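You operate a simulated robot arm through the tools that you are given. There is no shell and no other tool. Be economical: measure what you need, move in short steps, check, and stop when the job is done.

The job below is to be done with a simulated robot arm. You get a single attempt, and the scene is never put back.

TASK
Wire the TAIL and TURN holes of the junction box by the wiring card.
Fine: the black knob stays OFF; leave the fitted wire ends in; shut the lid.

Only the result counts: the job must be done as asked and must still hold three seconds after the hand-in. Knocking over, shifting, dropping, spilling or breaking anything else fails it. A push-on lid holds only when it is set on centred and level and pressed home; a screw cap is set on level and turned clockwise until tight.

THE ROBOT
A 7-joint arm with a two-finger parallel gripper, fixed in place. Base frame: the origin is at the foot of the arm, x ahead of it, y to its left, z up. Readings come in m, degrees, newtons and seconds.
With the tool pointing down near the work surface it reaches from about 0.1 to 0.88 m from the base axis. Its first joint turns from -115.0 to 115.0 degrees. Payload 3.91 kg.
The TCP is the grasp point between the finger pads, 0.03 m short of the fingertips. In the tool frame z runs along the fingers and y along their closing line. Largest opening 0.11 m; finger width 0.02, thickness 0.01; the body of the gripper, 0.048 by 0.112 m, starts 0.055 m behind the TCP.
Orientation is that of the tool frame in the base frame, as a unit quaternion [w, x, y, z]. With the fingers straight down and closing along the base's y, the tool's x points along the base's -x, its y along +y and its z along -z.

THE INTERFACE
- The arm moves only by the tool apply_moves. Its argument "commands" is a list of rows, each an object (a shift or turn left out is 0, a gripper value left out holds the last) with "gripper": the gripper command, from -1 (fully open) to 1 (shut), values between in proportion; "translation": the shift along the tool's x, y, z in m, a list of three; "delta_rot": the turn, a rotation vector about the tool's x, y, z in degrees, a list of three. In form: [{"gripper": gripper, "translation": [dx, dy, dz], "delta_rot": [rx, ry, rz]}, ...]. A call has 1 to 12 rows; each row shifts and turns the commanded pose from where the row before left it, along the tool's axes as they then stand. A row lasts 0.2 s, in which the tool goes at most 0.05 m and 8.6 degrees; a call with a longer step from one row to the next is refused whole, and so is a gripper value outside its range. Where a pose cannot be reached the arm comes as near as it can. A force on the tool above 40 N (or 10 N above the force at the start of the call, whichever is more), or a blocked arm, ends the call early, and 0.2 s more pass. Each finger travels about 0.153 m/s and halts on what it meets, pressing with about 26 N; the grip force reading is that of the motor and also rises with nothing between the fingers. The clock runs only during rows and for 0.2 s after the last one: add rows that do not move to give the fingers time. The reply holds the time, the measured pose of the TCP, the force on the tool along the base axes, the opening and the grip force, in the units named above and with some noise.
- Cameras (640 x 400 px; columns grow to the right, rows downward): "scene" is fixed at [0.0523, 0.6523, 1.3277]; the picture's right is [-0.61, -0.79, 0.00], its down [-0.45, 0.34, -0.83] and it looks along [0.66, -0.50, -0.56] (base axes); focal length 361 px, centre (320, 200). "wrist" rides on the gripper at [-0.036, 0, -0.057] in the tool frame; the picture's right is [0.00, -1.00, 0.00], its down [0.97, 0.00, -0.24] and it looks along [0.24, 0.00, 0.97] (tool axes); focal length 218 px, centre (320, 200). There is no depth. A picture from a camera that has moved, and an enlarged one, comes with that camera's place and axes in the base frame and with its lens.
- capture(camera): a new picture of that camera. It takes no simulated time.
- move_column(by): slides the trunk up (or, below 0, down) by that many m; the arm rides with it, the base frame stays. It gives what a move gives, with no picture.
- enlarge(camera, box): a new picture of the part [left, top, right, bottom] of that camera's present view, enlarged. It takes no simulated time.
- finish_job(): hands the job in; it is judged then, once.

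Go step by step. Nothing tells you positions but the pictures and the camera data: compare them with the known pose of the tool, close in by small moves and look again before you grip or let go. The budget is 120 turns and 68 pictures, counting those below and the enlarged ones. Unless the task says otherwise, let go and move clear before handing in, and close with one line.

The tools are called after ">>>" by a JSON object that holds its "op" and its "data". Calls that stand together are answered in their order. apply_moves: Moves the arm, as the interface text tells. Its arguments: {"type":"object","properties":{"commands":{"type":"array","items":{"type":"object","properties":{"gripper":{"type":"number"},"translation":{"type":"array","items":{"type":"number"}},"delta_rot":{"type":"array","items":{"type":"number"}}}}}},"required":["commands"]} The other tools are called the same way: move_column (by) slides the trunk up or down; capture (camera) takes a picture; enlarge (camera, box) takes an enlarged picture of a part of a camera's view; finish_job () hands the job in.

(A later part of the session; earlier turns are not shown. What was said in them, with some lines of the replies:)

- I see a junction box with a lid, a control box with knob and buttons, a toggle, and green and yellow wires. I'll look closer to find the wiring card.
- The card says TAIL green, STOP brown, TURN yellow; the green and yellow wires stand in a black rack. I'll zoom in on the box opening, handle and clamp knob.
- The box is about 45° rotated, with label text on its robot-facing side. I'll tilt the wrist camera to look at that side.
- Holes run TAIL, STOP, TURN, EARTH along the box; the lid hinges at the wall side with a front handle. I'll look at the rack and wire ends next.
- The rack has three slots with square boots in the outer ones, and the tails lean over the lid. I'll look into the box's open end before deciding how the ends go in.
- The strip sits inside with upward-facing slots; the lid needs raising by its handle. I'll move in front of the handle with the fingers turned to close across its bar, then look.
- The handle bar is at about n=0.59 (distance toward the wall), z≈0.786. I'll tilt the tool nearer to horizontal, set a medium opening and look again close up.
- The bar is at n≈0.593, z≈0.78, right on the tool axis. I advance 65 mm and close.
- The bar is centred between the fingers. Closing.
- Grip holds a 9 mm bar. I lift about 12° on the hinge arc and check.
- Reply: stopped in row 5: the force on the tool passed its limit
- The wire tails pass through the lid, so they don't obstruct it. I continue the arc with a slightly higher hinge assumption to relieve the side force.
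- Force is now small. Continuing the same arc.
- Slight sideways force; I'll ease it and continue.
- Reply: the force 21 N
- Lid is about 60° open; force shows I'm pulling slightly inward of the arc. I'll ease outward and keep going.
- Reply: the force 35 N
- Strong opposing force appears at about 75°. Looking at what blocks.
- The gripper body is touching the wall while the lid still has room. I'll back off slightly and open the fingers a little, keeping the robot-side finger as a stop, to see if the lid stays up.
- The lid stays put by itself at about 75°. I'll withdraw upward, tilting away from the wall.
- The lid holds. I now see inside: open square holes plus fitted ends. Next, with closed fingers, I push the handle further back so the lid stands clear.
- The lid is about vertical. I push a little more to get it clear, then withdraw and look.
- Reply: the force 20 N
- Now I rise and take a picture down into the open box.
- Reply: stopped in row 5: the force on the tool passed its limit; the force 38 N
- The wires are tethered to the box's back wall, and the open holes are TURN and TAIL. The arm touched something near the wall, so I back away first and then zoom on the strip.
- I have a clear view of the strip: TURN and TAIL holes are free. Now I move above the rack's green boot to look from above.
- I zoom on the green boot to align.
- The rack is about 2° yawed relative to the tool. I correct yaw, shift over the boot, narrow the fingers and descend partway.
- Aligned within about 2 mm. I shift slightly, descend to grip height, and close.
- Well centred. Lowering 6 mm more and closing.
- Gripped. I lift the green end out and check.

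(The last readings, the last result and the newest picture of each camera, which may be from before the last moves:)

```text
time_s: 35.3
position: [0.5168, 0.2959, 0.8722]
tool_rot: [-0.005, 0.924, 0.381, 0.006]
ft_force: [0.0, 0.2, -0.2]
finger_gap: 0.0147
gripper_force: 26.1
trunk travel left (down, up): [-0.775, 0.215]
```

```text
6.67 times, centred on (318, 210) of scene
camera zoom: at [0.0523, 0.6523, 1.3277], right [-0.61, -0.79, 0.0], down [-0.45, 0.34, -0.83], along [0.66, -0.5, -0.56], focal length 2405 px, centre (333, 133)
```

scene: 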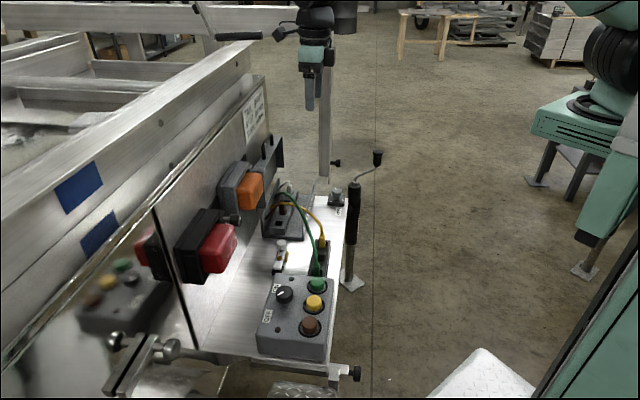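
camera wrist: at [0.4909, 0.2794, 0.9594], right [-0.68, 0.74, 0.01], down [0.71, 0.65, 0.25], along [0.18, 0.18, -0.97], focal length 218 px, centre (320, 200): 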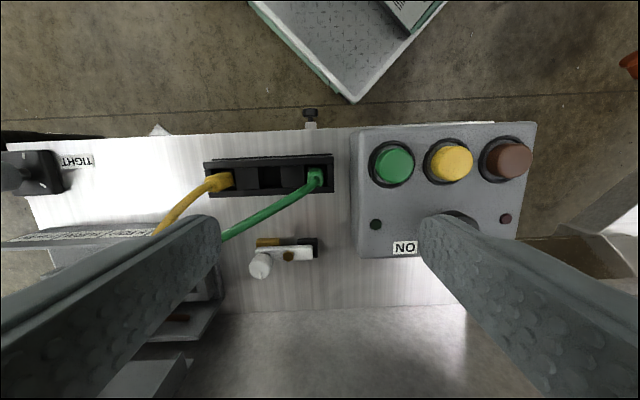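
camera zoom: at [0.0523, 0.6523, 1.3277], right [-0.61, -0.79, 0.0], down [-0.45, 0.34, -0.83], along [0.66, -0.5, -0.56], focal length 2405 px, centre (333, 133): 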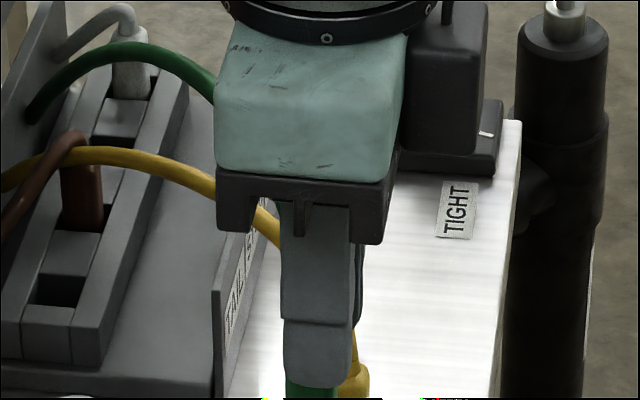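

The green end is out and the tether follows. Before inserting I need to check how much room the open lid leaves.

>>> {"op": "enlarge", "data": {"camera": "scene", "box": [215, 110, 343, 250]}}

>>> {"op": "capture", "data": {"camera": "wrist"}}

```text
2.86 times, centred on (279, 180) of scene
camera zoom: at [0.0523, 0.6523, 1.3277], right [-0.61, -0.79, 0.0], down [-0.45, 0.34, -0.83], along [0.66, -0.5, -0.56], focal length 1031 px, centre (437, 257)
```

zoom: 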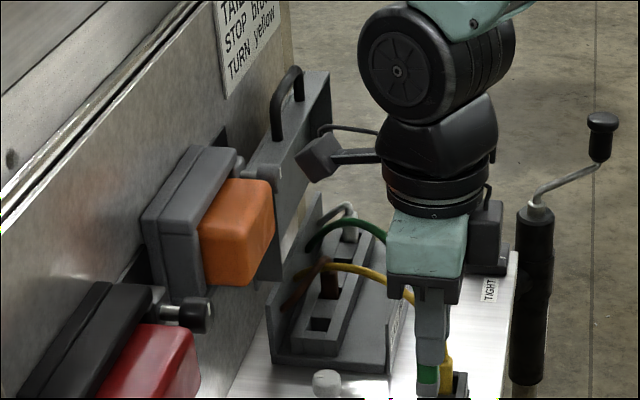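

```text
25 pictures are left
camera wrist: at [0.49, 0.2702, 0.9292], right [-0.7, 0.71, 0.0], down [0.69, 0.68, 0.25], along [0.18, 0.18, -0.97], focal length 218 px, centre (320, 200)
```

wrist: 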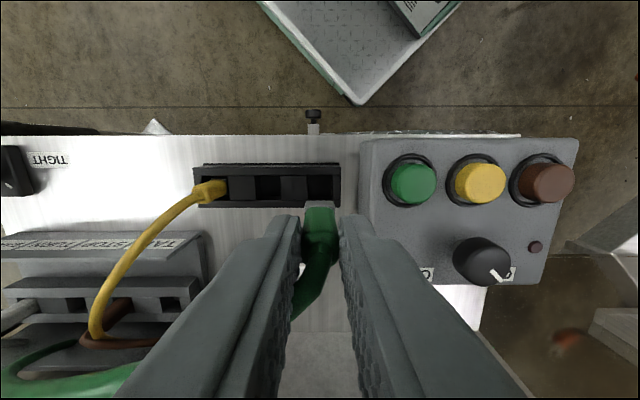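

The wrist has a protruding nub on the wall side, so a vertical approach would hit the wall and lid. I'll put the green end back in its slot and regrip with the tool tilted about 28°, so it leans away from the lid.

>>> {"op": "apply_moves", "data": {"commands": [{"translation": [0, 0, 0.03]}, {"translation": [0, 0, 0.03]}, {"translation": [0, 0, 0.02]}, {"translation": [0, 0, 0.01]}, {"translation": [0, 0, 0.008]}, {}, {"gripper": 0.36}, {}, {}]}}

>>> {"op": "apply_moves", "data": {"commands": [{"translation": [0, 0, -0.03]}, {"translation": [0, 0, -0.03]}, {"delta_rot": [0, 7, 0]}, {"delta_rot": [0, 7, 0]}, {"delta_rot": [0, 7, 0]}, {"delta_rot": [0, 7, 0]}, {}]}}

>>> {"op": "enlarge", "data": {"camera": "wrist", "box": [192, 80, 448, 240]}}

```text
time_s: 37.3
position: [0.5171, 0.2971, 0.7745]
tool_rot: [-0.004, 0.925, 0.38, 0.006]
ft_force: [0.4, 0.8, 0.7]
finger_gap: 0.0352
gripper_force: 0.1
trunk travel left (down, up): [-0.775, 0.215]
```

```text
time_s: 38.9
position: [0.5164, 0.297, 0.8346]
tool_rot: [-0.096, 0.896, 0.367, 0.23]
ft_force: [0.1, -0.2, -0.9]
finger_gap: 0.0351
gripper_force: 0.1
trunk travel left (down, up): [-0.775, 0.215]
```

```text
2.50 times, centred on (320, 160) of wrist
camera zoom: at [0.474, 0.2548, 0.8669], right [-0.7, 0.71, 0.0], down [0.52, 0.51, 0.68], along [0.48, 0.48, -0.73], focal length 546 px, centre (320, 300)
```

zoom: 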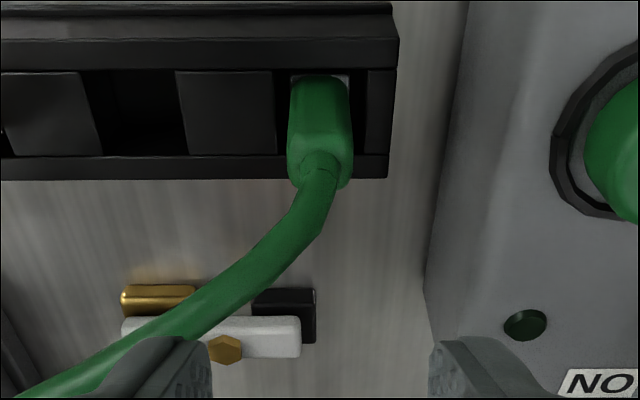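

The boot is seated and centred. I descend with the tilt, fingers straddling it, then close.

>>> {"op": "apply_moves", "data": {"commands": [{"translation": [-0.0131, 0, 0.0169]}, {"translation": [-0.0131, 0, 0.0169]}, {"translation": [-0.0132, 0, 0.017]}, {}]}}

>>> {"op": "enlarge", "data": {"camera": "wrist", "box": [224, 150, 416, 270]}}

```text
time_s: 39.9
position: [0.5091, 0.2897, 0.7703]
tool_rot: [-0.097, 0.895, 0.368, 0.231]
ft_force: [-0.2, 0.2, -0.1]
finger_gap: 0.0351
gripper_force: 0.1
trunk travel left (down, up): [-0.775, 0.215]
```

```text
3.33 times, centred on (320, 210) of wrist
camera zoom: at [0.4664, 0.2479, 0.8027], right [-0.7, 0.71, 0.0], down [0.52, 0.51, 0.68], along [0.48, 0.48, -0.73], focal length 728 px, centre (320, 167)
```

zoom: 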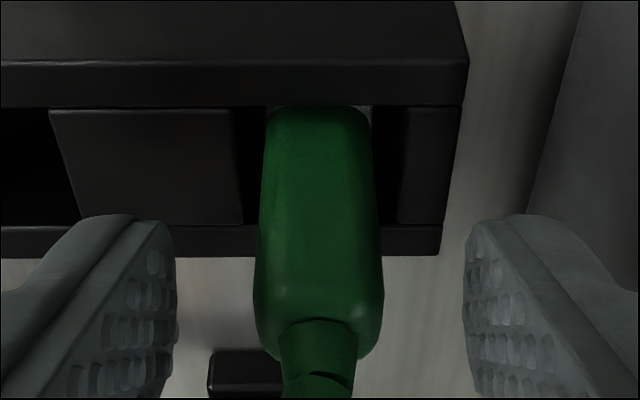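

Gripping, lifting straight up and moving over toward the TAIL hole.

>>> {"op": "apply_moves", "data": {"commands": [{"gripper": 1}, {}, {}, {"translation": [0.0048, 0, -0.0088]}, {"translation": [0.0145, 0, -0.0263]}, {"translation": [0.0145, 0, -0.0263]}, {"translation": [0.0145, 0, -0.0263]}]}}

>>> {"op": "apply_moves", "data": {"commands": [{"translation": [0.0226, 0.0322, 0.0124]}, {"translation": [0.0226, 0.0322, 0.0124]}, {"translation": [0.0226, 0.0322, 0.0124]}, {"translation": [0.0226, 0.0322, 0.0124]}, {"translation": [0.0226, 0.0322, 0.0124]}, {}]}}

>>> {"op": "capture", "data": {"camera": "wrist"}}

>>> {"op": "enlarge", "data": {"camera": "scene", "box": [240, 130, 368, 240]}}

```text
time_s: 41.5
position: [0.5094, 0.2906, 0.8713]
tool_rot: [-0.097, 0.896, 0.368, 0.229]
ft_force: [-0.1, 0.4, -0.1]
finger_gap: 0.0149
gripper_force: 26.2
trunk travel left (down, up): [-0.775, 0.215]
```

```text
time_s: 42.9
position: [0.7145, 0.2644, 0.8698]
tool_rot: [-0.096, 0.896, 0.368, 0.229]
ft_force: [-1.1, 0.0, -0.7]
finger_gap: 0.0146
gripper_force: 26.3
trunk travel left (down, up): [-0.775, 0.215]
```

```text
22 pictures are left
camera wrist: at [0.6726, 0.2232, 0.9016], right [-0.7, 0.71, 0.0], down [0.52, 0.52, 0.68], along [0.48, 0.48, -0.73], focal length 218 px, centre (320, 200)
```

wrist: 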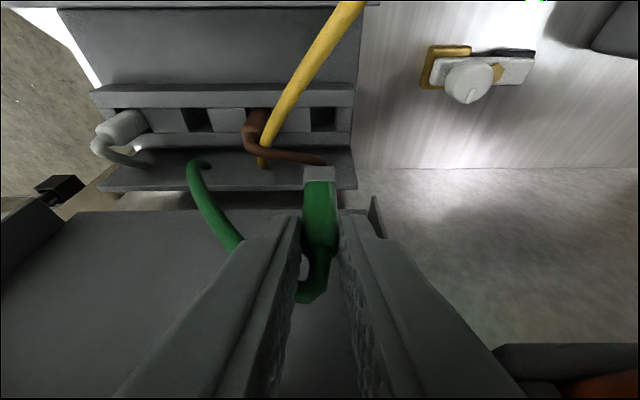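

```text
3.64 times, centred on (304, 185) of scene
camera zoom: at [0.0523, 0.6523, 1.3277], right [-0.61, -0.79, 0.0], down [-0.45, 0.34, -0.83], along [0.66, -0.5, -0.56], focal length 1312 px, centre (378, 254)
```

zoom: 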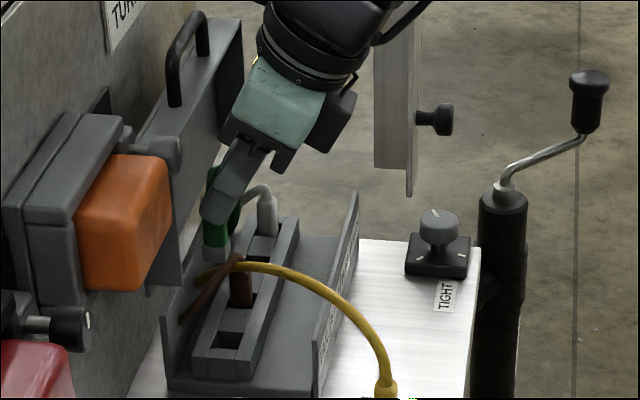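

Hovering by TAIL. I zoom to align the pin with the hole.

>>> {"op": "enlarge", "data": {"camera": "wrist", "box": [256, 80, 384, 200]}}

```text
3.33 times, centred on (320, 140) of wrist
camera zoom: at [0.6726, 0.2232, 0.9016], right [-0.7, 0.71, 0.0], down [0.52, 0.52, 0.68], along [0.48, 0.48, -0.73], focal length 728 px, centre (320, 400)
```

zoom: 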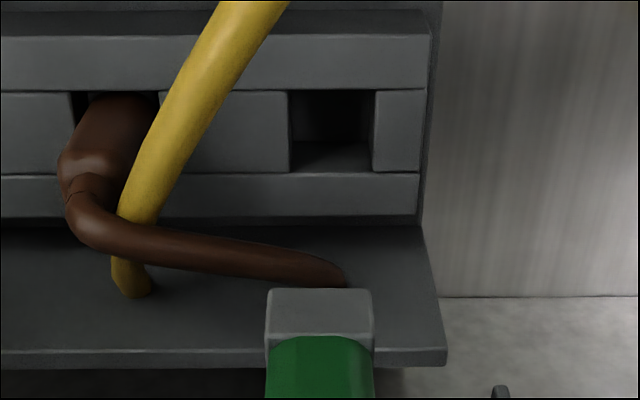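

The pin is about 3 mm off sideways. I correct and descend 45 mm, then recheck.

>>> {"op": "apply_moves", "data": {"commands": [{"translation": [-0.0113, -0.0028, 0.0195]}, {"translation": [-0.0113, 0, 0.0195]}, {}]}}

>>> {"op": "enlarge", "data": {"camera": "wrist", "box": [256, 80, 384, 200]}}

>>> {"op": "enlarge", "data": {"camera": "scene", "box": [258, 190, 322, 230]}}

```text
time_s: 43.7
position: [0.7139, 0.2672, 0.8255]
tool_rot: [-0.096, 0.896, 0.367, 0.229]
ft_force: [0.4, 0.2, 0.2]
finger_gap: 0.0145
gripper_force: 25.6
trunk travel left (down, up): [-0.775, 0.215]
```

```text
3.33 times, centred on (320, 140) of wrist
camera zoom: at [0.6712, 0.2253, 0.8581], right [-0.7, 0.71, 0.0], down [0.52, 0.51, 0.68], along [0.48, 0.48, -0.73], focal length 728 px, centre (320, 400)
```

zoom: 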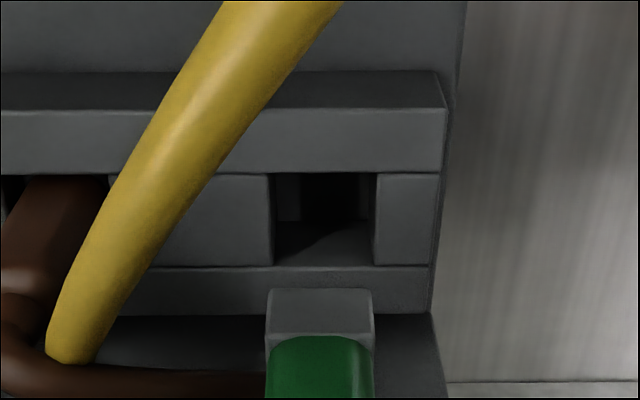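

```text
10.00 times, centred on (290, 210) of scene
camera zoom: at [0.0523, 0.6523, 1.3277], right [-0.61, -0.79, 0.0], down [-0.45, 0.34, -0.83], along [0.66, -0.5, -0.56], focal length 3607 px, centre (620, 100)
```

zoom: 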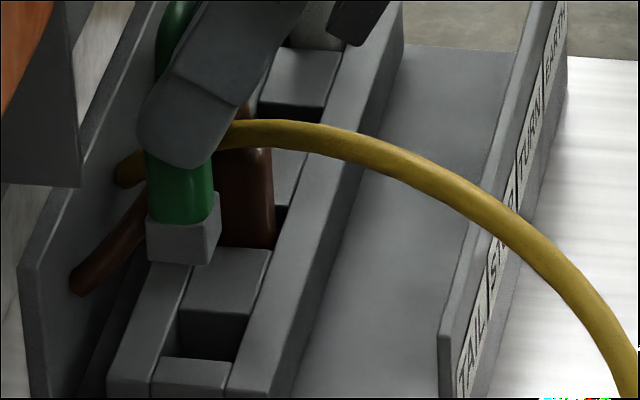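

Cross-checking several views gives hole and pin aligned within about 1 mm (strip top z≈0.72). I descend to just above the strip and check once more.

>>> {"op": "apply_moves", "data": {"commands": [{"translation": [-0.0072, -0.0008, 0.0131]}, {"translation": [-0.0072, 0, 0.0131]}, {}]}}

>>> {"op": "enlarge", "data": {"camera": "wrist", "box": [256, 100, 384, 220]}}

>>> {"op": "enlarge", "data": {"camera": "scene", "box": [258, 200, 306, 230]}}

```text
time_s: 44.5
position: [0.7125, 0.2681, 0.7976]
tool_rot: [-0.097, 0.896, 0.367, 0.231]
ft_force: [-1.0, -0.4, 14.4]
finger_gap: 0.0147
gripper_force: 25.7
trunk travel left (down, up): [-0.775, 0.215]
```

```text
3.33 times, centred on (320, 160) of wrist
camera zoom: at [0.6692, 0.2265, 0.83], right [-0.7, 0.71, 0.0], down [0.52, 0.51, 0.68], along [0.48, 0.48, -0.73], focal length 728 px, centre (320, 333)
```

zoom: 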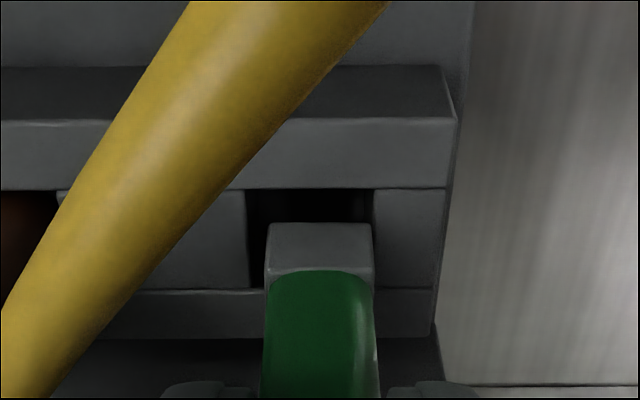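

```text
13.33 times, centred on (282, 215) of scene
camera zoom: at [0.0523, 0.6523, 1.3277], right [-0.61, -0.79, 0.0], down [-0.45, 0.34, -0.83], along [0.66, -0.5, -0.56], focal length 4810 px, centre (827, 0)
```

zoom: 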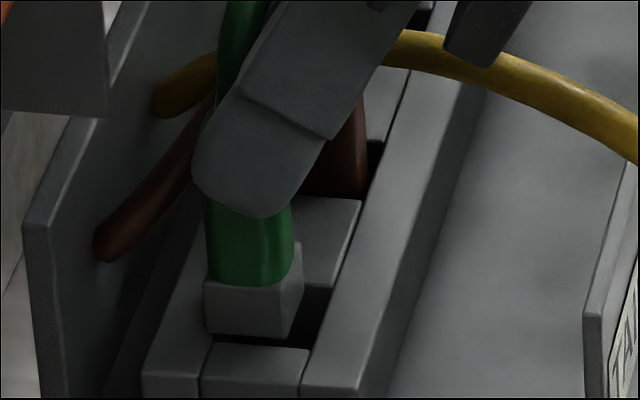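

The pin touches the wall-side rail: it needs about 3.7 mm toward the robot and 1.3 mm along the strip. I lift slightly, shift, and try again gently.

>>> {"op": "apply_moves", "data": {"commands": [{"translation": [0.0024, 0, -0.0044]}, {"translation": [-0.0032, 0.0013, -0.0018]}, {}, {"translation": [-0.0024, 0, 0.0044]}, {"translation": [-0.0015, 0, 0.0026]}, {"translation": [-0.0015, 0, 0.0026]}, {}]}}

>>> {"op": "enlarge", "data": {"camera": "wrist", "box": [256, 100, 384, 220]}}

```text
time_s: 46.1
position: [0.7088, 0.2655, 0.7892]
tool_rot: [-0.097, 0.896, 0.368, 0.23]
ft_force: [0.9, 0.3, -1.0]
finger_gap: 0.0145
gripper_force: 26.1
trunk travel left (down, up): [-0.775, 0.215]
```

```text
3.33 times, centred on (320, 160) of wrist
camera zoom: at [0.6662, 0.2226, 0.8215], right [-0.7, 0.71, 0.0], down [0.52, 0.52, 0.68], along [0.48, 0.48, -0.73], focal length 728 px, centre (320, 333)
```

zoom: 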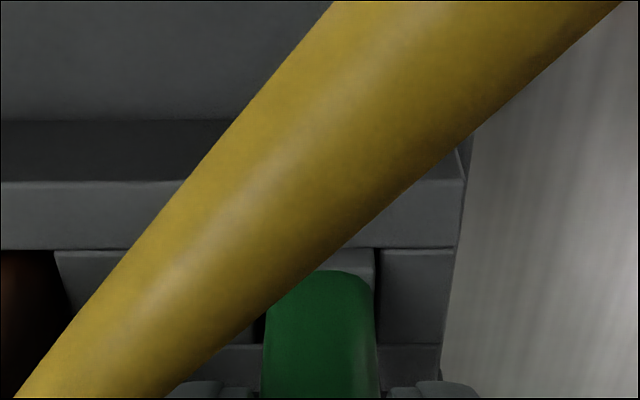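

It has entered the hole with no force. I continue down in small steps.

>>> {"op": "apply_moves", "data": {"commands": [{"translation": [-0.0019, 0, 0.0035]}, {"translation": [-0.0019, 0, 0.0035]}, {"translation": [-0.0019, 0, 0.0035]}, {}]}}

```text
time_s: 47.1
position: [0.7096, 0.2637, 0.7786]
tool_rot: [-0.097, 0.896, 0.368, 0.23]
ft_force: [0.2, -0.3, 4.4]
finger_gap: 0.0147
gripper_force: 26.2
trunk travel left (down, up): [-0.775, 0.215]
```

>>> {"op": "apply_moves", "data": {"commands": [{"translation": [-0.0015, 0, 0.0026]}, {"translation": [-0.0015, 0, 0.0026]}, {}]}}

>>> {"op": "enlarge", "data": {"camera": "scene", "box": [252, 190, 316, 230]}}

```text
time_s: 47.9
position: [0.7096, 0.2644, 0.7729]
tool_rot: [-0.097, 0.896, 0.368, 0.23]
ft_force: [1.4, 2.3, 18.6]
finger_gap: 0.0146
gripper_force: 25.8
trunk travel left (down, up): [-0.775, 0.215]
```

```text
10.00 times, centred on (284, 210) of scene
camera zoom: at [0.0523, 0.6523, 1.3277], right [-0.61, -0.79, 0.0], down [-0.45, 0.34, -0.83], along [0.66, -0.5, -0.56], focal length 3607 px, centre (680, 100)
```

zoom: 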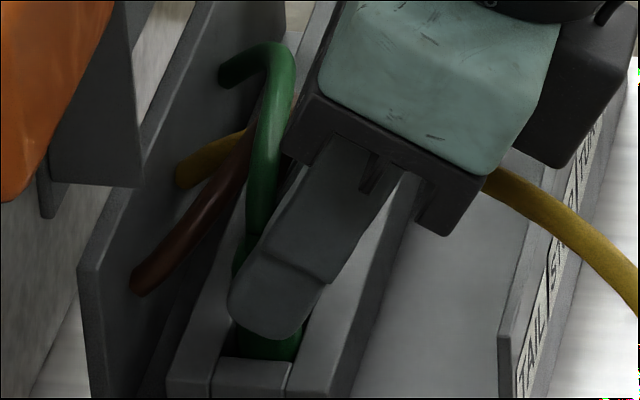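

Nearly at the same depth as in the rack. One more small press.

>>> {"op": "apply_moves", "data": {"commands": [{"translation": [-0.001, 0, 0.0018]}, {"translation": [-0.001, 0, 0.0018]}, {}]}}

```text
time_s: 48.7
position: [0.7096, 0.264, 0.7665]
tool_rot: [-0.096, 0.896, 0.368, 0.231]
ft_force: [-1.1, 0.7, 16.6]
finger_gap: 0.0147
gripper_force: 26.5
trunk travel left (down, up): [-0.775, 0.215]
```

>>> {"op": "apply_moves", "data": {"commands": [{"translation": [-0.001, 0, 0.0018]}, {"translation": [-0.0005, 0, 0.0009]}, {}]}}

>>> {"op": "enlarge", "data": {"camera": "scene", "box": [258, 205, 306, 235]}}

```text
time_s: 49.5
position: [0.7086, 0.2642, 0.7636]
tool_rot: [-0.097, 0.896, 0.368, 0.23]
ft_force: [-0.5, 0.6, 18.0]
finger_gap: 0.0145
gripper_force: 25.4
trunk travel left (down, up): [-0.775, 0.215]
```

```text
13.33 times, centred on (282, 220) of scene
camera zoom: at [0.0523, 0.6523, 1.3277], right [-0.61, -0.79, 0.0], down [-0.45, 0.34, -0.83], along [0.66, -0.5, -0.56], focal length 4810 px, centre (827, -67)
```

zoom: 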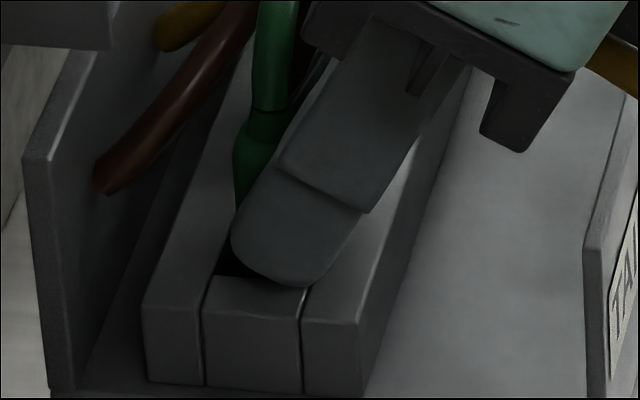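

I release and lift away to compare its height with the fitted brown and grey ends.

>>> {"op": "apply_moves", "data": {"commands": [{"gripper": 0.4}, {}, {}, {"translation": [0.0048, 0, -0.0088]}, {"translation": [0.0145, 0, -0.0263]}, {"translation": [0.0145, 0, -0.0263]}, {"translation": [-0.02, 0, -0.03]}]}}

>>> {"op": "enlarge", "data": {"camera": "scene", "box": [252, 180, 332, 230]}}

>>> {"op": "capture", "data": {"camera": "wrist"}}

```text
time_s: 51.1
position: [0.6857, 0.242, 0.8519]
tool_rot: [-0.097, 0.896, 0.368, 0.228]
ft_force: [0.3, -0.3, 0.3]
finger_gap: 0.0333
gripper_force: 0.0
trunk travel left (down, up): [-0.775, 0.215]
```

```text
8.00 times, centred on (292, 205) of scene
camera zoom: at [0.0523, 0.6523, 1.3277], right [-0.61, -0.79, 0.0], down [-0.45, 0.34, -0.83], along [0.66, -0.5, -0.56], focal length 2886 px, centre (544, 160)
```

zoom: 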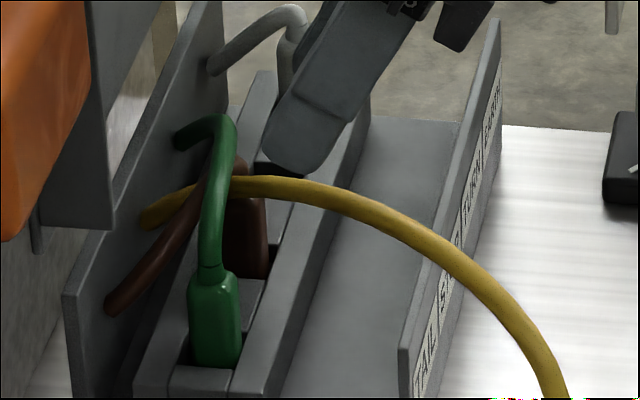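

```text
11 pictures are left
camera wrist: at [0.6431, 0.2004, 0.8849], right [-0.7, 0.71, 0.0], down [0.52, 0.52, 0.68], along [0.48, 0.48, -0.73], focal length 218 px, centre (320, 200)
```

wrist: 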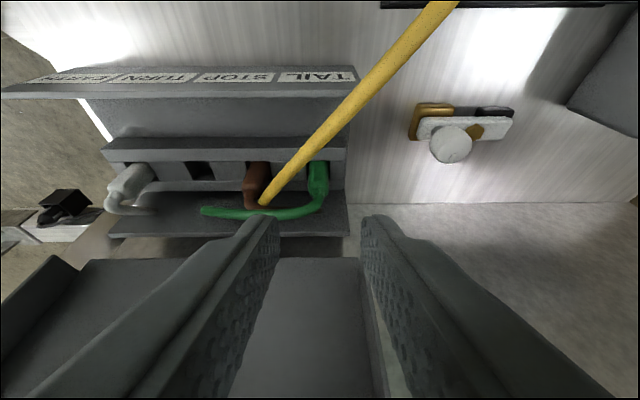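

Green is in TAIL but stands about 5 mm higher than the fitted ends. I'll press it home from above with closed fingers.

>>> {"op": "apply_moves", "data": {"commands": [{"gripper": 1, "translation": [0.0342, 0, 0.0188]}, {}, {"translation": [-0.0108, 0, 0.0197]}, {"translation": [-0.0108, 0, 0.0197]}, {}]}}

>>> {"op": "apply_moves", "data": {"commands": [{"translation": [-0.0019, 0, 0.0035]}, {"translation": [-0.0019, 0, 0.0035]}, {"translation": [-0.001, 0, 0.0018]}, {}]}}

```text
time_s: 52.3
position: [0.7124, 0.2683, 0.8058]
tool_rot: [-0.097, 0.896, 0.369, 0.229]
ft_force: [-0.1, 0.3, -0.2]
finger_gap: 0.0
gripper_force: 26.2
trunk travel left (down, up): [-0.775, 0.215]
```

```text
time_s: 53.3
position: [0.7152, 0.2687, 0.7962]
tool_rot: [-0.097, 0.896, 0.368, 0.23]
ft_force: [-0.1, -0.2, 0.1]
finger_gap: 0.0001
gripper_force: 25.8
trunk travel left (down, up): [-0.775, 0.215]
```

>>> {"op": "apply_moves", "data": {"commands": [{"translation": [-0.0019, 0, 0.0035]}, {"translation": [-0.0019, 0, 0.0035]}, {}]}}

>>> {"op": "apply_moves", "data": {"commands": [{"translation": [-0.0019, 0, 0.0035]}, {}]}}

```text
time_s: 54.1
position: [0.7151, 0.2703, 0.7912]
tool_rot: [-0.098, 0.895, 0.368, 0.231]
ft_force: [-3.1, -1.9, 30.8]
finger_gap: 0.0
gripper_force: 26.0
trunk travel left (down, up): [-0.775, 0.215]
```

```text
time_s: 54.4
position: [0.7167, 0.2724, 0.7927]
tool_rot: [-0.099, 0.894, 0.368, 0.234]
ft_force: [-1.9, -2.4, 16.5]
finger_gap: 0.0002
gripper_force: 25.9
trunk travel left (down, up): [-0.775, 0.215]
stopped in row 1: the force on the tool passed its limit (the readings are from after the stop); the commanded pose is now the measured one
```

It now resists firmly. I lift off and check its height once more.

>>> {"op": "apply_moves", "data": {"commands": [{"translation": [0.0145, 0, -0.0263]}, {"gripper": 0.2, "translation": [0.0145, 0, -0.0263]}, {"translation": [-0.03, -0.0, -0.03]}, {}]}}

>>> {"op": "enlarge", "data": {"camera": "scene", "box": [252, 180, 332, 230]}}

```text
time_s: 55.4
position: [0.688, 0.2415, 0.8629]
tool_rot: [-0.097, 0.895, 0.368, 0.233]
ft_force: [0.0, -0.7, -0.2]
finger_gap: 0.0438
gripper_force: 0.0
trunk travel left (down, up): [-0.775, 0.215]
```

```text
8.00 times, centred on (292, 205) of scene
camera zoom: at [0.0523, 0.6523, 1.3277], right [-0.61, -0.79, 0.0], down [-0.45, 0.34, -0.83], along [0.66, -0.5, -0.56], focal length 2886 px, centre (544, 160)
```

zoom: 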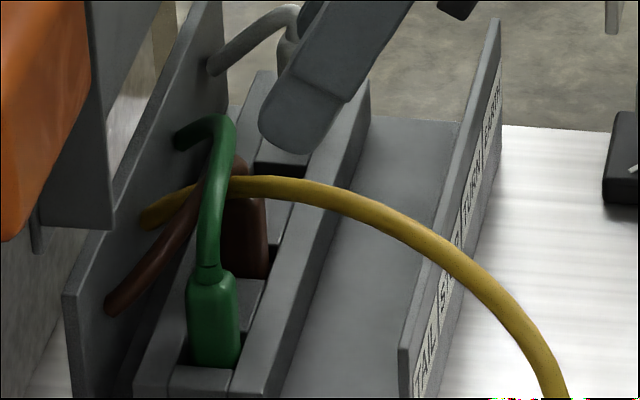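

Green is seated (same exposed height as the brown one). Now the yellow end: I move over its slot with the same tilted approach.

>>> {"op": "apply_moves", "data": {"commands": [{"gripper": 0.36, "translation": [-0.0325, -0.0213, -0.0054], "delta_rot": [0, -0.4, 0]}, {"translation": [-0.0325, -0.0213, -0.0054]}, {"translation": [-0.0325, -0.0214, -0.0053]}, {}]}}

>>> {"op": "enlarge", "data": {"camera": "wrist", "box": [224, 110, 416, 230]}}

```text
time_s: 56.4
position: [0.5771, 0.2198, 0.8259]
tool_rot: [-0.097, 0.896, 0.368, 0.229]
ft_force: [-0.4, 0.3, -0.3]
finger_gap: 0.0352
gripper_force: 0.2
trunk travel left (down, up): [-0.775, 0.215]
```

```text
3.33 times, centred on (320, 170) of wrist
camera zoom: at [0.5338, 0.1783, 0.8588], right [-0.7, 0.71, 0.0], down [0.52, 0.52, 0.68], along [0.48, 0.48, -0.73], focal length 728 px, centre (320, 300)
```

zoom: 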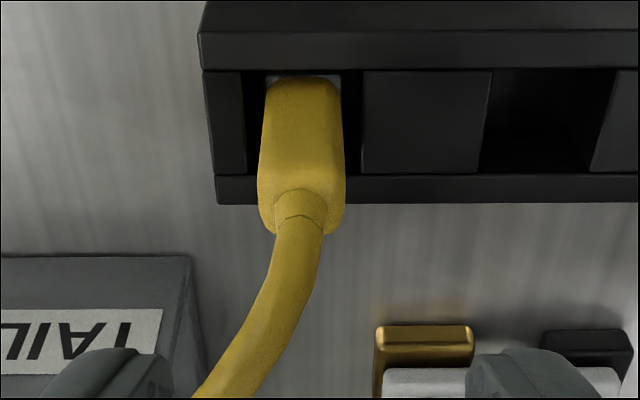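

Yellow needs a 3 mm shift along the rack. I shift, descend and grip.

>>> {"op": "apply_moves", "data": {"commands": [{"translation": [0.0009, 0.0031, 0.0005]}, {"translation": [-0.009, 0, 0.0162]}, {"translation": [-0.009, 0, 0.0162]}, {"translation": [-0.0088, 0, 0.0162]}, {}]}}

>>> {"op": "apply_moves", "data": {"commands": [{"gripper": 1}, {}, {}]}}

```text
time_s: 57.6
position: [0.5807, 0.2198, 0.7723]
tool_rot: [-0.097, 0.896, 0.368, 0.23]
ft_force: [-0.4, 0.6, -0.2]
finger_gap: 0.0354
gripper_force: 0.1
trunk travel left (down, up): [-0.775, 0.215]
```

```text
time_s: 58.4
position: [0.5804, 0.2194, 0.7723]
tool_rot: [-0.097, 0.896, 0.369, 0.228]
ft_force: [0.8, -0.1, -0.4]
finger_gap: 0.0145
gripper_force: 26.4
trunk travel left (down, up): [-0.775, 0.215]
```

Yellow is gripped. Lift and move over the TURN hole.

>>> {"op": "apply_moves", "data": {"commands": [{"translation": [0.0048, 0, -0.0088]}, {"translation": [0.0145, 0, -0.0263]}, {"translation": [0.0145, 0, -0.0263]}, {"translation": [0.0145, 0, -0.0263]}, {"translation": [0.0217, 0.0312, 0.0119]}, {"translation": [0.0217, 0.0312, 0.0119]}, {"translation": [0.0217, 0.0312, 0.0119]}, {"translation": [0.0217, 0.0312, 0.0119]}, {"translation": [0.0217, 0.0312, 0.0119]}, {}]}}

>>> {"op": "apply_moves", "data": {"commands": [{"translation": [-0.0096, 0, 0.0175]}, {"translation": [-0.0096, 0, 0.0175]}, {"translation": [-0.0072, 0, 0.0131]}, {}]}}

>>> {"op": "enlarge", "data": {"camera": "wrist", "box": [256, 90, 384, 210]}}

```text
time_s: 60.6
position: [0.7783, 0.1951, 0.8727]
tool_rot: [-0.096, 0.896, 0.369, 0.229]
ft_force: [0.1, -0.1, -1.2]
finger_gap: 0.0145
gripper_force: 26.1
trunk travel left (down, up): [-0.775, 0.215]
```

```text
time_s: 61.6
position: [0.7748, 0.1966, 0.8174]
tool_rot: [-0.097, 0.896, 0.369, 0.229]
ft_force: [0.1, 0.3, -0.3]
finger_gap: 0.0144
gripper_force: 25.8
trunk travel left (down, up): [-0.775, 0.215]
```

```text
3.33 times, centred on (320, 150) of wrist
camera zoom: at [0.7326, 0.1548, 0.8502], right [-0.7, 0.71, 0.0], down [0.52, 0.52, 0.68], along [0.48, 0.48, -0.73], focal length 728 px, centre (320, 367)
```

zoom: 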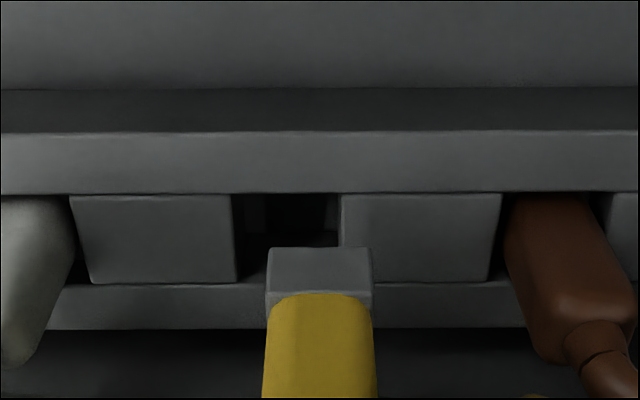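

The hole lies 6 mm along and 3 mm toward the wall from the pin. I correct and descend gently.

>>> {"op": "apply_moves", "data": {"commands": [{"translation": [0.0026, 0.0058, 0.0014]}, {}, {"translation": [-0.0048, 0, 0.0088]}, {"translation": [-0.0048, 0, 0.0088]}, {}]}}

>>> {"op": "enlarge", "data": {"camera": "wrist", "box": [256, 110, 384, 230]}}

```text
time_s: 62.8
position: [0.7816, 0.1937, 0.797]
tool_rot: [-0.097, 0.895, 0.369, 0.229]
ft_force: [-0.1, -0.3, -0.1]
finger_gap: 0.0146
gripper_force: 26.1
trunk travel left (down, up): [-0.775, 0.215]
```

```text
3.33 times, centred on (320, 170) of wrist
camera zoom: at [0.7399, 0.1527, 0.8299], right [-0.7, 0.71, 0.0], down [0.52, 0.52, 0.68], along [0.48, 0.48, -0.74], focal length 728 px, centre (320, 300)
```

zoom: 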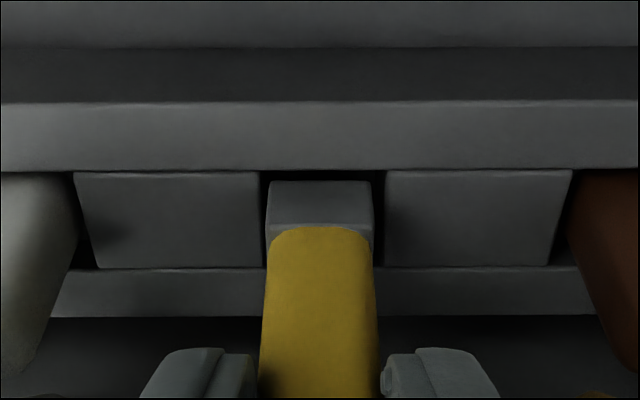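

The pin is centred over TURN. Descending to the same depth as green.

>>> {"op": "apply_moves", "data": {"commands": [{"translation": [-0.0019, 0, 0.0035]}, {"translation": [-0.0019, 0, 0.0035]}, {"translation": [-0.0019, 0, 0.0035]}, {"translation": [-0.0019, 0, 0.0035]}, {}]}}

>>> {"op": "apply_moves", "data": {"commands": [{"translation": [-0.0019, 0, 0.0035]}, {"translation": [-0.0019, 0, 0.0035]}, {"translation": [-0.0019, 0, 0.0035]}, {"translation": [-0.0019, 0, 0.0035]}, {}]}}

```text
time_s: 64.0
position: [0.7837, 0.1939, 0.7827]
tool_rot: [-0.096, 0.896, 0.369, 0.229]
ft_force: [0.3, 0.0, -0.5]
finger_gap: 0.0147
gripper_force: 26.3
trunk travel left (down, up): [-0.775, 0.215]
```

```text
time_s: 65.2
position: [0.7851, 0.1941, 0.7672]
tool_rot: [-0.096, 0.896, 0.369, 0.23]
ft_force: [2.5, 1.4, 18.2]
finger_gap: 0.0149
gripper_force: 26.0
trunk travel left (down, up): [-0.775, 0.215]
```

>>> {"op": "apply_moves", "data": {"commands": [{"translation": [-0.0019, 0, 0.0035]}, {}]}}

>>> {"op": "apply_moves", "data": {"commands": [{"gripper": 0.4}, {}, {}, {"translation": [0.0048, 0, -0.0088]}, {"translation": [0.0145, 0, -0.0263]}, {"translation": [0.0145, 0, -0.0263]}, {"gripper": 1}, {}]}}

```text
time_s: 65.8
position: [0.784, 0.1941, 0.7643]
tool_rot: [-0.095, 0.896, 0.367, 0.23]
ft_force: [2.8, -1.0, 20.2]
finger_gap: 0.0145
gripper_force: 26.2
trunk travel left (down, up): [-0.775, 0.215]
```

```text
time_s: 67.6
position: [0.7835, 0.1947, 0.8333]
tool_rot: [-0.097, 0.896, 0.368, 0.229]
ft_force: [0.0, 0.1, -0.9]
finger_gap: 0.0
gripper_force: 25.7
trunk travel left (down, up): [-0.775, 0.215]
```

I press yellow from above as with green, to make sure it is home.

>>> {"op": "apply_moves", "data": {"commands": [{"translation": [0.0044, 0, 0.0024]}, {"translation": [-0.0089, 0, 0.0162]}, {"translation": [-0.0089, 0, 0.0162]}, {"translation": [-0.0015, 0, 0.0028]}, {"translation": [-0.0015, 0, 0.0028]}, {}]}}

```text
time_s: 69.0
position: [0.7863, 0.1987, 0.7917]
tool_rot: [-0.097, 0.895, 0.368, 0.232]
ft_force: [-5.6, -2.7, 30.3]
finger_gap: 0.0003
gripper_force: 25.8
trunk travel left (down, up): [-0.775, 0.215]
```

Same firm contact height as green, so both ends are home. Now I withdraw, rise, and look at the wires and the handle for closing the lid.

>>> {"op": "apply_moves", "data": {"commands": [{"translation": [0.0097, 0, -0.0175]}, {"translation": [-0.0074, 0, -0.0383]}, {"translation": [-0.0074, 0, -0.0383]}, {"translation": [0.0193, 0, -0.035]}, {"translation": [0.0193, 0, -0.035]}, {"gripper": 0.3}, {}]}}

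>>> {"op": "capture", "data": {"camera": "wrist"}}

>>> {"op": "enlarge", "data": {"camera": "scene", "box": [240, 130, 368, 230]}}

```text
time_s: 70.6
position: [0.7518, 0.1652, 0.9481]
tool_rot: [-0.097, 0.896, 0.369, 0.229]
ft_force: [-0.4, 0.8, 0.3]
finger_gap: 0.0386
gripper_force: 0.1
trunk travel left (down, up): [-0.775, 0.215]
```

```text
6 pictures are left
camera wrist: at [0.708, 0.1224, 0.9799], right [-0.7, 0.71, 0.0], down [0.52, 0.52, 0.68], along [0.48, 0.48, -0.74], focal length 218 px, centre (320, 200)
```

wrist: 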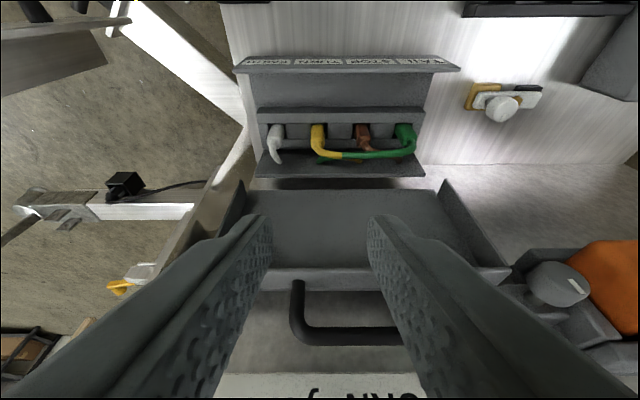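

```text
4.00 times, centred on (304, 180) of scene
camera zoom: at [0.0523, 0.6523, 1.3277], right [-0.61, -0.79, 0.0], down [-0.45, 0.34, -0.83], along [0.66, -0.5, -0.56], focal length 1443 px, centre (384, 280)
```

zoom: 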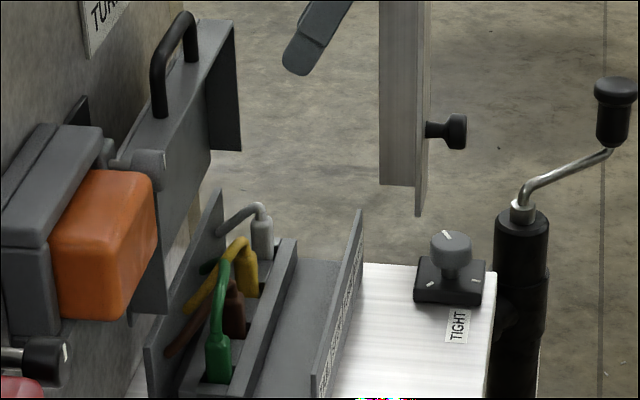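

All four ends sit evenly. To shut the lid I'll grip a handle leg with a flatter tool, so I tilt further and check alignment.

>>> {"op": "apply_moves", "data": {"commands": [{"delta_rot": [0, 7.75, 0]}, {"delta_rot": [0, 7.75, 0]}, {"delta_rot": [0, 7.75, 0]}, {"delta_rot": [0, 7.75, 0]}, {"translation": [0.0101, 0.0147, 0.015]}, {}]}}

>>> {"op": "capture", "data": {"camera": "wrist"}}

```text
time_s: 72.0
position: [0.775, 0.166, 0.9488]
tool_rot: [-0.191, 0.802, 0.329, 0.46]
ft_force: [0.7, -0.4, -0.8]
finger_gap: 0.0385
gripper_force: 0.1
trunk travel left (down, up): [-0.775, 0.215]
```

```text
4 pictures are left
camera wrist: at [0.7262, 0.118, 0.9461], right [-0.7, 0.71, 0.0], down [0.2, 0.19, 0.96], along [0.68, 0.68, -0.28], focal length 218 px, centre (320, 200)
```

wrist: 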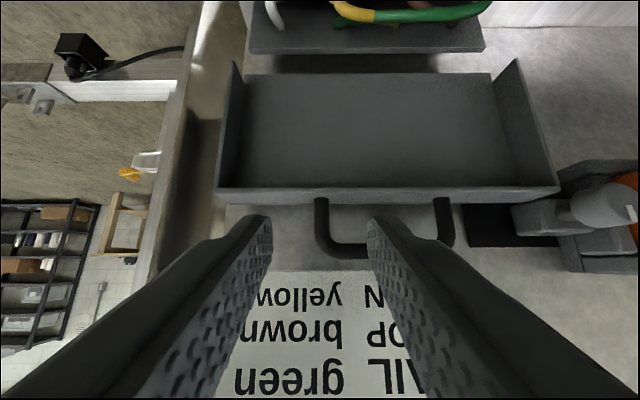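

The leg is centred between the fingers. Advancing and gripping it.

>>> {"op": "apply_moves", "data": {"commands": [{"translation": [0.0109, 0, 0.0]}, {"translation": [0, 0, 0.02]}, {"translation": [0, 0, 0.02]}, {"translation": [0, 0, 0.0175]}, {"gripper": 1}, {}, {}]}}

```text
time_s: 73.6
position: [0.8122, 0.2054, 0.9312]
tool_rot: [-0.192, 0.802, 0.33, 0.459]
ft_force: [-15.7, 9.0, -8.8]
finger_gap: 0.0109
gripper_force: 45.2
trunk travel left (down, up): [-0.775, 0.215]
```

Gripped the leg. I swing the lid forward about 40° along its arc.

>>> {"op": "apply_moves", "data": {"commands": [{"translation": [-0.0079, -0.0005, -0.0082]}, {"translation": [-0.0079, -0.0005, -0.0082]}, {"translation": [-0.0079, -0.0005, -0.0082]}, {"translation": [-0.0079, 0, -0.0082]}, {}]}}

>>> {"op": "apply_moves", "data": {"commands": [{"translation": [-0.0103, 0, -0.005]}, {"translation": [-0.0103, 0, -0.005]}, {"translation": [-0.0103, 0, -0.005]}, {"translation": [-0.0103, 0, -0.005]}, {}]}}

```text
time_s: 74.8
position: [0.7823, 0.1749, 0.9199]
tool_rot: [-0.193, 0.802, 0.33, 0.46]
ft_force: [-2.3, 15.2, 0.9]
finger_gap: 0.0091
gripper_force: 45.0
trunk travel left (down, up): [-0.775, 0.215]
```

```text
time_s: 76.0
position: [0.7555, 0.1461, 0.8937]
tool_rot: [-0.192, 0.802, 0.33, 0.46]
ft_force: [-1.2, 6.9, 7.3]
finger_gap: 0.0089
gripper_force: 45.2
trunk travel left (down, up): [-0.775, 0.215]
```

The lid follows smoothly. Continuing another 20° while easing the tool tilt.

>>> {"op": "apply_moves", "data": {"commands": [{"translation": [-0.0099, -0.0005, -0.0009], "delta_rot": [0, -5, 0]}, {"translation": [-0.0099, -0.0005, -0.0001], "delta_rot": [0, -5, 0]}, {"translation": [-0.0099, 0, 0.0008], "delta_rot": [0, -5, 0]}, {"translation": [-0.0098, 0, 0.0016], "delta_rot": [0, -5, 0]}, {}]}}

>>> {"op": "enlarge", "data": {"camera": "scene", "box": [240, 130, 368, 230]}}

```text
time_s: 77.2
position: [0.7391, 0.131, 0.8614]
tool_rot: [-0.131, 0.87, 0.358, 0.314]
ft_force: [0.0, 0.2, 0.5]
finger_gap: 0.0
gripper_force: 37.4
trunk travel left (down, up): [-0.775, 0.215]
```

```text
4.00 times, centred on (304, 180) of scene
camera zoom: at [0.0523, 0.6523, 1.3277], right [-0.61, -0.79, 0.0], down [-0.45, 0.34, -0.83], along [0.66, -0.5, -0.56], focal length 1443 px, centre (384, 280)
```

zoom: 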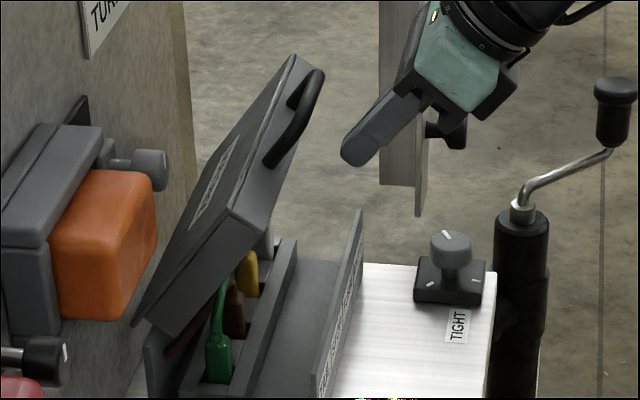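

The leg slipped out, but the lid stays put at roughly 50°. I'll come over the handle bar with closed fingers and press the lid down.

>>> {"op": "apply_moves", "data": {"commands": [{"translation": [0, 0, -0.045]}, {"translation": [0.0289, 0, -0.0345]}, {"translation": [0.0289, 0, -0.0345]}, {"translation": [0, -0.038, 0]}, {"delta_rot": [0, -7.5, 0]}, {"delta_rot": [0, -7.5, 0]}, {"delta_rot": [0, -7.5, 0]}, {"delta_rot": [0, -7.5, 0]}, {"translation": [0.03, 0, 0.005]}, {"translation": [0.03, 0, 0.005]}, {}]}}

```text
time_s: 79.6
position: [0.7337, 0.1816, 0.989]
tool_rot: [-0.035, 0.921, 0.38, 0.078]
ft_force: [-0.4, -0.9, 0.8]
finger_gap: 0.0003
gripper_force: 37.2
trunk travel left (down, up): [-0.775, 0.215]
```

>>> {"op": "apply_moves", "data": {"commands": [{"translation": [-0.0034, 0, 0.0197]}, {"translation": [-0.0017, 0, 0.0099]}, {"translation": [-0.0017, 0, 0.0099]}, {"translation": [-0.0017, 0, 0.0099]}, {}]}}

```text
time_s: 80.8
position: [0.7333, 0.1819, 0.9366]
tool_rot: [-0.034, 0.921, 0.38, 0.079]
ft_force: [-0.9, -1.8, 2.9]
finger_gap: 0.0004
gripper_force: 38.4
trunk travel left (down, up): [-0.775, 0.215]
```

Contact made and the lid is yielding lightly. I follow the arc down.

>>> {"op": "apply_moves", "data": {"commands": [{"translation": [-0.0134, 0, 0.0084]}, {"translation": [-0.0124, 0, 0.0098]}, {"translation": [-0.0115, 0, 0.0111]}, {}]}}

>>> {"op": "enlarge", "data": {"camera": "scene", "box": [240, 130, 368, 230]}}

```text
time_s: 81.8
position: [0.7099, 0.1591, 0.9006]
tool_rot: [-0.034, 0.922, 0.379, 0.078]
ft_force: [-0.4, -0.2, -0.8]
finger_gap: 0.0002
gripper_force: 38.0
trunk travel left (down, up): [-0.775, 0.215]
```

```text
4.00 times, centred on (304, 180) of scene
camera zoom: at [0.0523, 0.6523, 1.3277], right [-0.61, -0.79, 0.0], down [-0.45, 0.34, -0.83], along [0.66, -0.5, -0.56], focal length 1443 px, centre (384, 280)
```

zoom: 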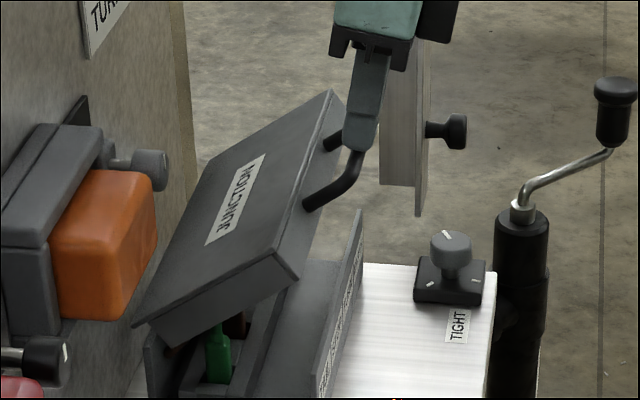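

The lid is at about 32° with the bar under the fingertips. Continuing to closed.

>>> {"op": "apply_moves", "data": {"commands": [{"translation": [-0.0102, 0, 0.0122]}, {"translation": [-0.0089, 0, 0.0132]}, {"translation": [-0.0074, 0, 0.0141]}, {"translation": [-0.006, 0, 0.0147]}, {}]}}

>>> {"op": "apply_moves", "data": {"commands": [{"translation": [-0.0044, 0, 0.0153]}, {"translation": [-0.0015, 0, 0.008]}, {"translation": [-0.0015, 0, 0.008]}, {}]}}

```text
time_s: 83.0
position: [0.6937, 0.1425, 0.8409]
tool_rot: [-0.034, 0.921, 0.379, 0.078]
ft_force: [-0.1, -0.2, -0.2]
finger_gap: 0.0
gripper_force: 37.6
trunk travel left (down, up): [-0.775, 0.215]
```

```text
time_s: 84.0
position: [0.6932, 0.142, 0.8111]
tool_rot: [-0.034, 0.921, 0.379, 0.078]
ft_force: [0.0, 0.0, -0.3]
finger_gap: 0.0
gripper_force: 37.5
trunk travel left (down, up): [-0.775, 0.215]
```

>>> {"op": "apply_moves", "data": {"commands": [{"translation": [-0.0007, 0, 0.004]}, {"translation": [-0.0007, 0, 0.004]}, {}]}}

>>> {"op": "enlarge", "data": {"camera": "scene", "box": [240, 150, 368, 250]}}

```text
time_s: 84.7
position: [0.6932, 0.1413, 0.8085]
tool_rot: [-0.034, 0.921, 0.379, 0.08]
ft_force: [-15.2, -11.8, 32.3]
finger_gap: 0.0
gripper_force: 37.4
trunk travel left (down, up): [-0.775, 0.215]
stopped in row 3: the force on the tool passed its limit (the readings are from after the stop); the commanded pose is now the measured one
```

```text
4.00 times, centred on (304, 200) of scene
camera zoom: at [0.0523, 0.6523, 1.3277], right [-0.61, -0.79, 0.0], down [-0.45, 0.34, -0.83], along [0.66, -0.5, -0.56], focal length 1443 px, centre (384, 200)
```

zoom: 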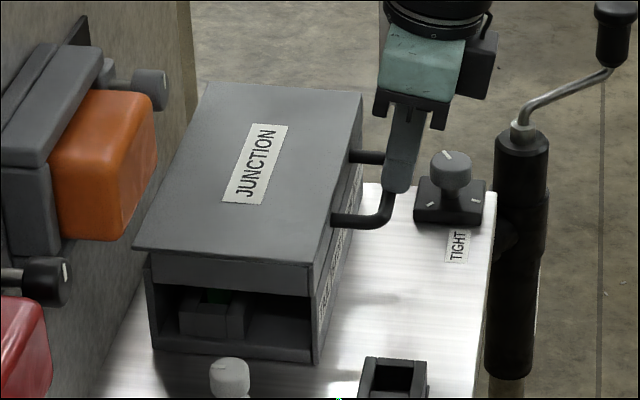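

The lid is down and resists firmly. I withdraw and take the last check picture.

>>> {"op": "apply_moves", "data": {"commands": [{"translation": [0.003, 0, -0.02]}, {"translation": [0.007, 0, -0.0394]}, {"translation": [0.007, 0, -0.0394]}, {"translation": [-0.04, 0, -0.02]}, {"translation": [-0.04, 0, -0.02]}, {}]}}

>>> {"op": "enlarge", "data": {"camera": "scene", "box": [230, 150, 390, 370]}}

```text
time_s: 86.1
position: [0.631, 0.0798, 0.9337]
tool_rot: [-0.034, 0.921, 0.38, 0.079]
ft_force: [0.1, -0.1, 0.0]
finger_gap: 0.0
gripper_force: 37.5
trunk travel left (down, up): [-0.775, 0.215]
```

```text
1.82 times, centred on (310, 260) of scene
camera zoom: at [0.0523, 0.6523, 1.3277], right [-0.61, -0.79, 0.0], down [-0.45, 0.34, -0.83], along [0.66, -0.5, -0.56], focal length 656 px, centre (338, 91)
```

zoom: 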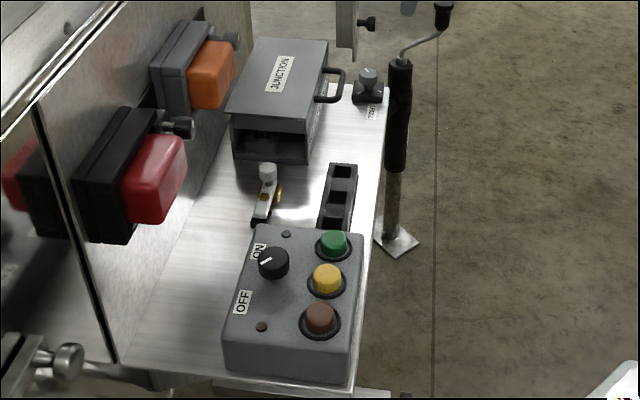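

The lid is shut, the rack is empty and the black knob hasn't been touched, so I'm handing in.

>>> {"op": "finish_job", "data": {}}

```text
The job is handed in.
```

I put the green wire in TAIL and the yellow wire in TURN, as the wiring card says. The fitted brown and grey ends are still in, the black knob was not touched, and the lid is shut.
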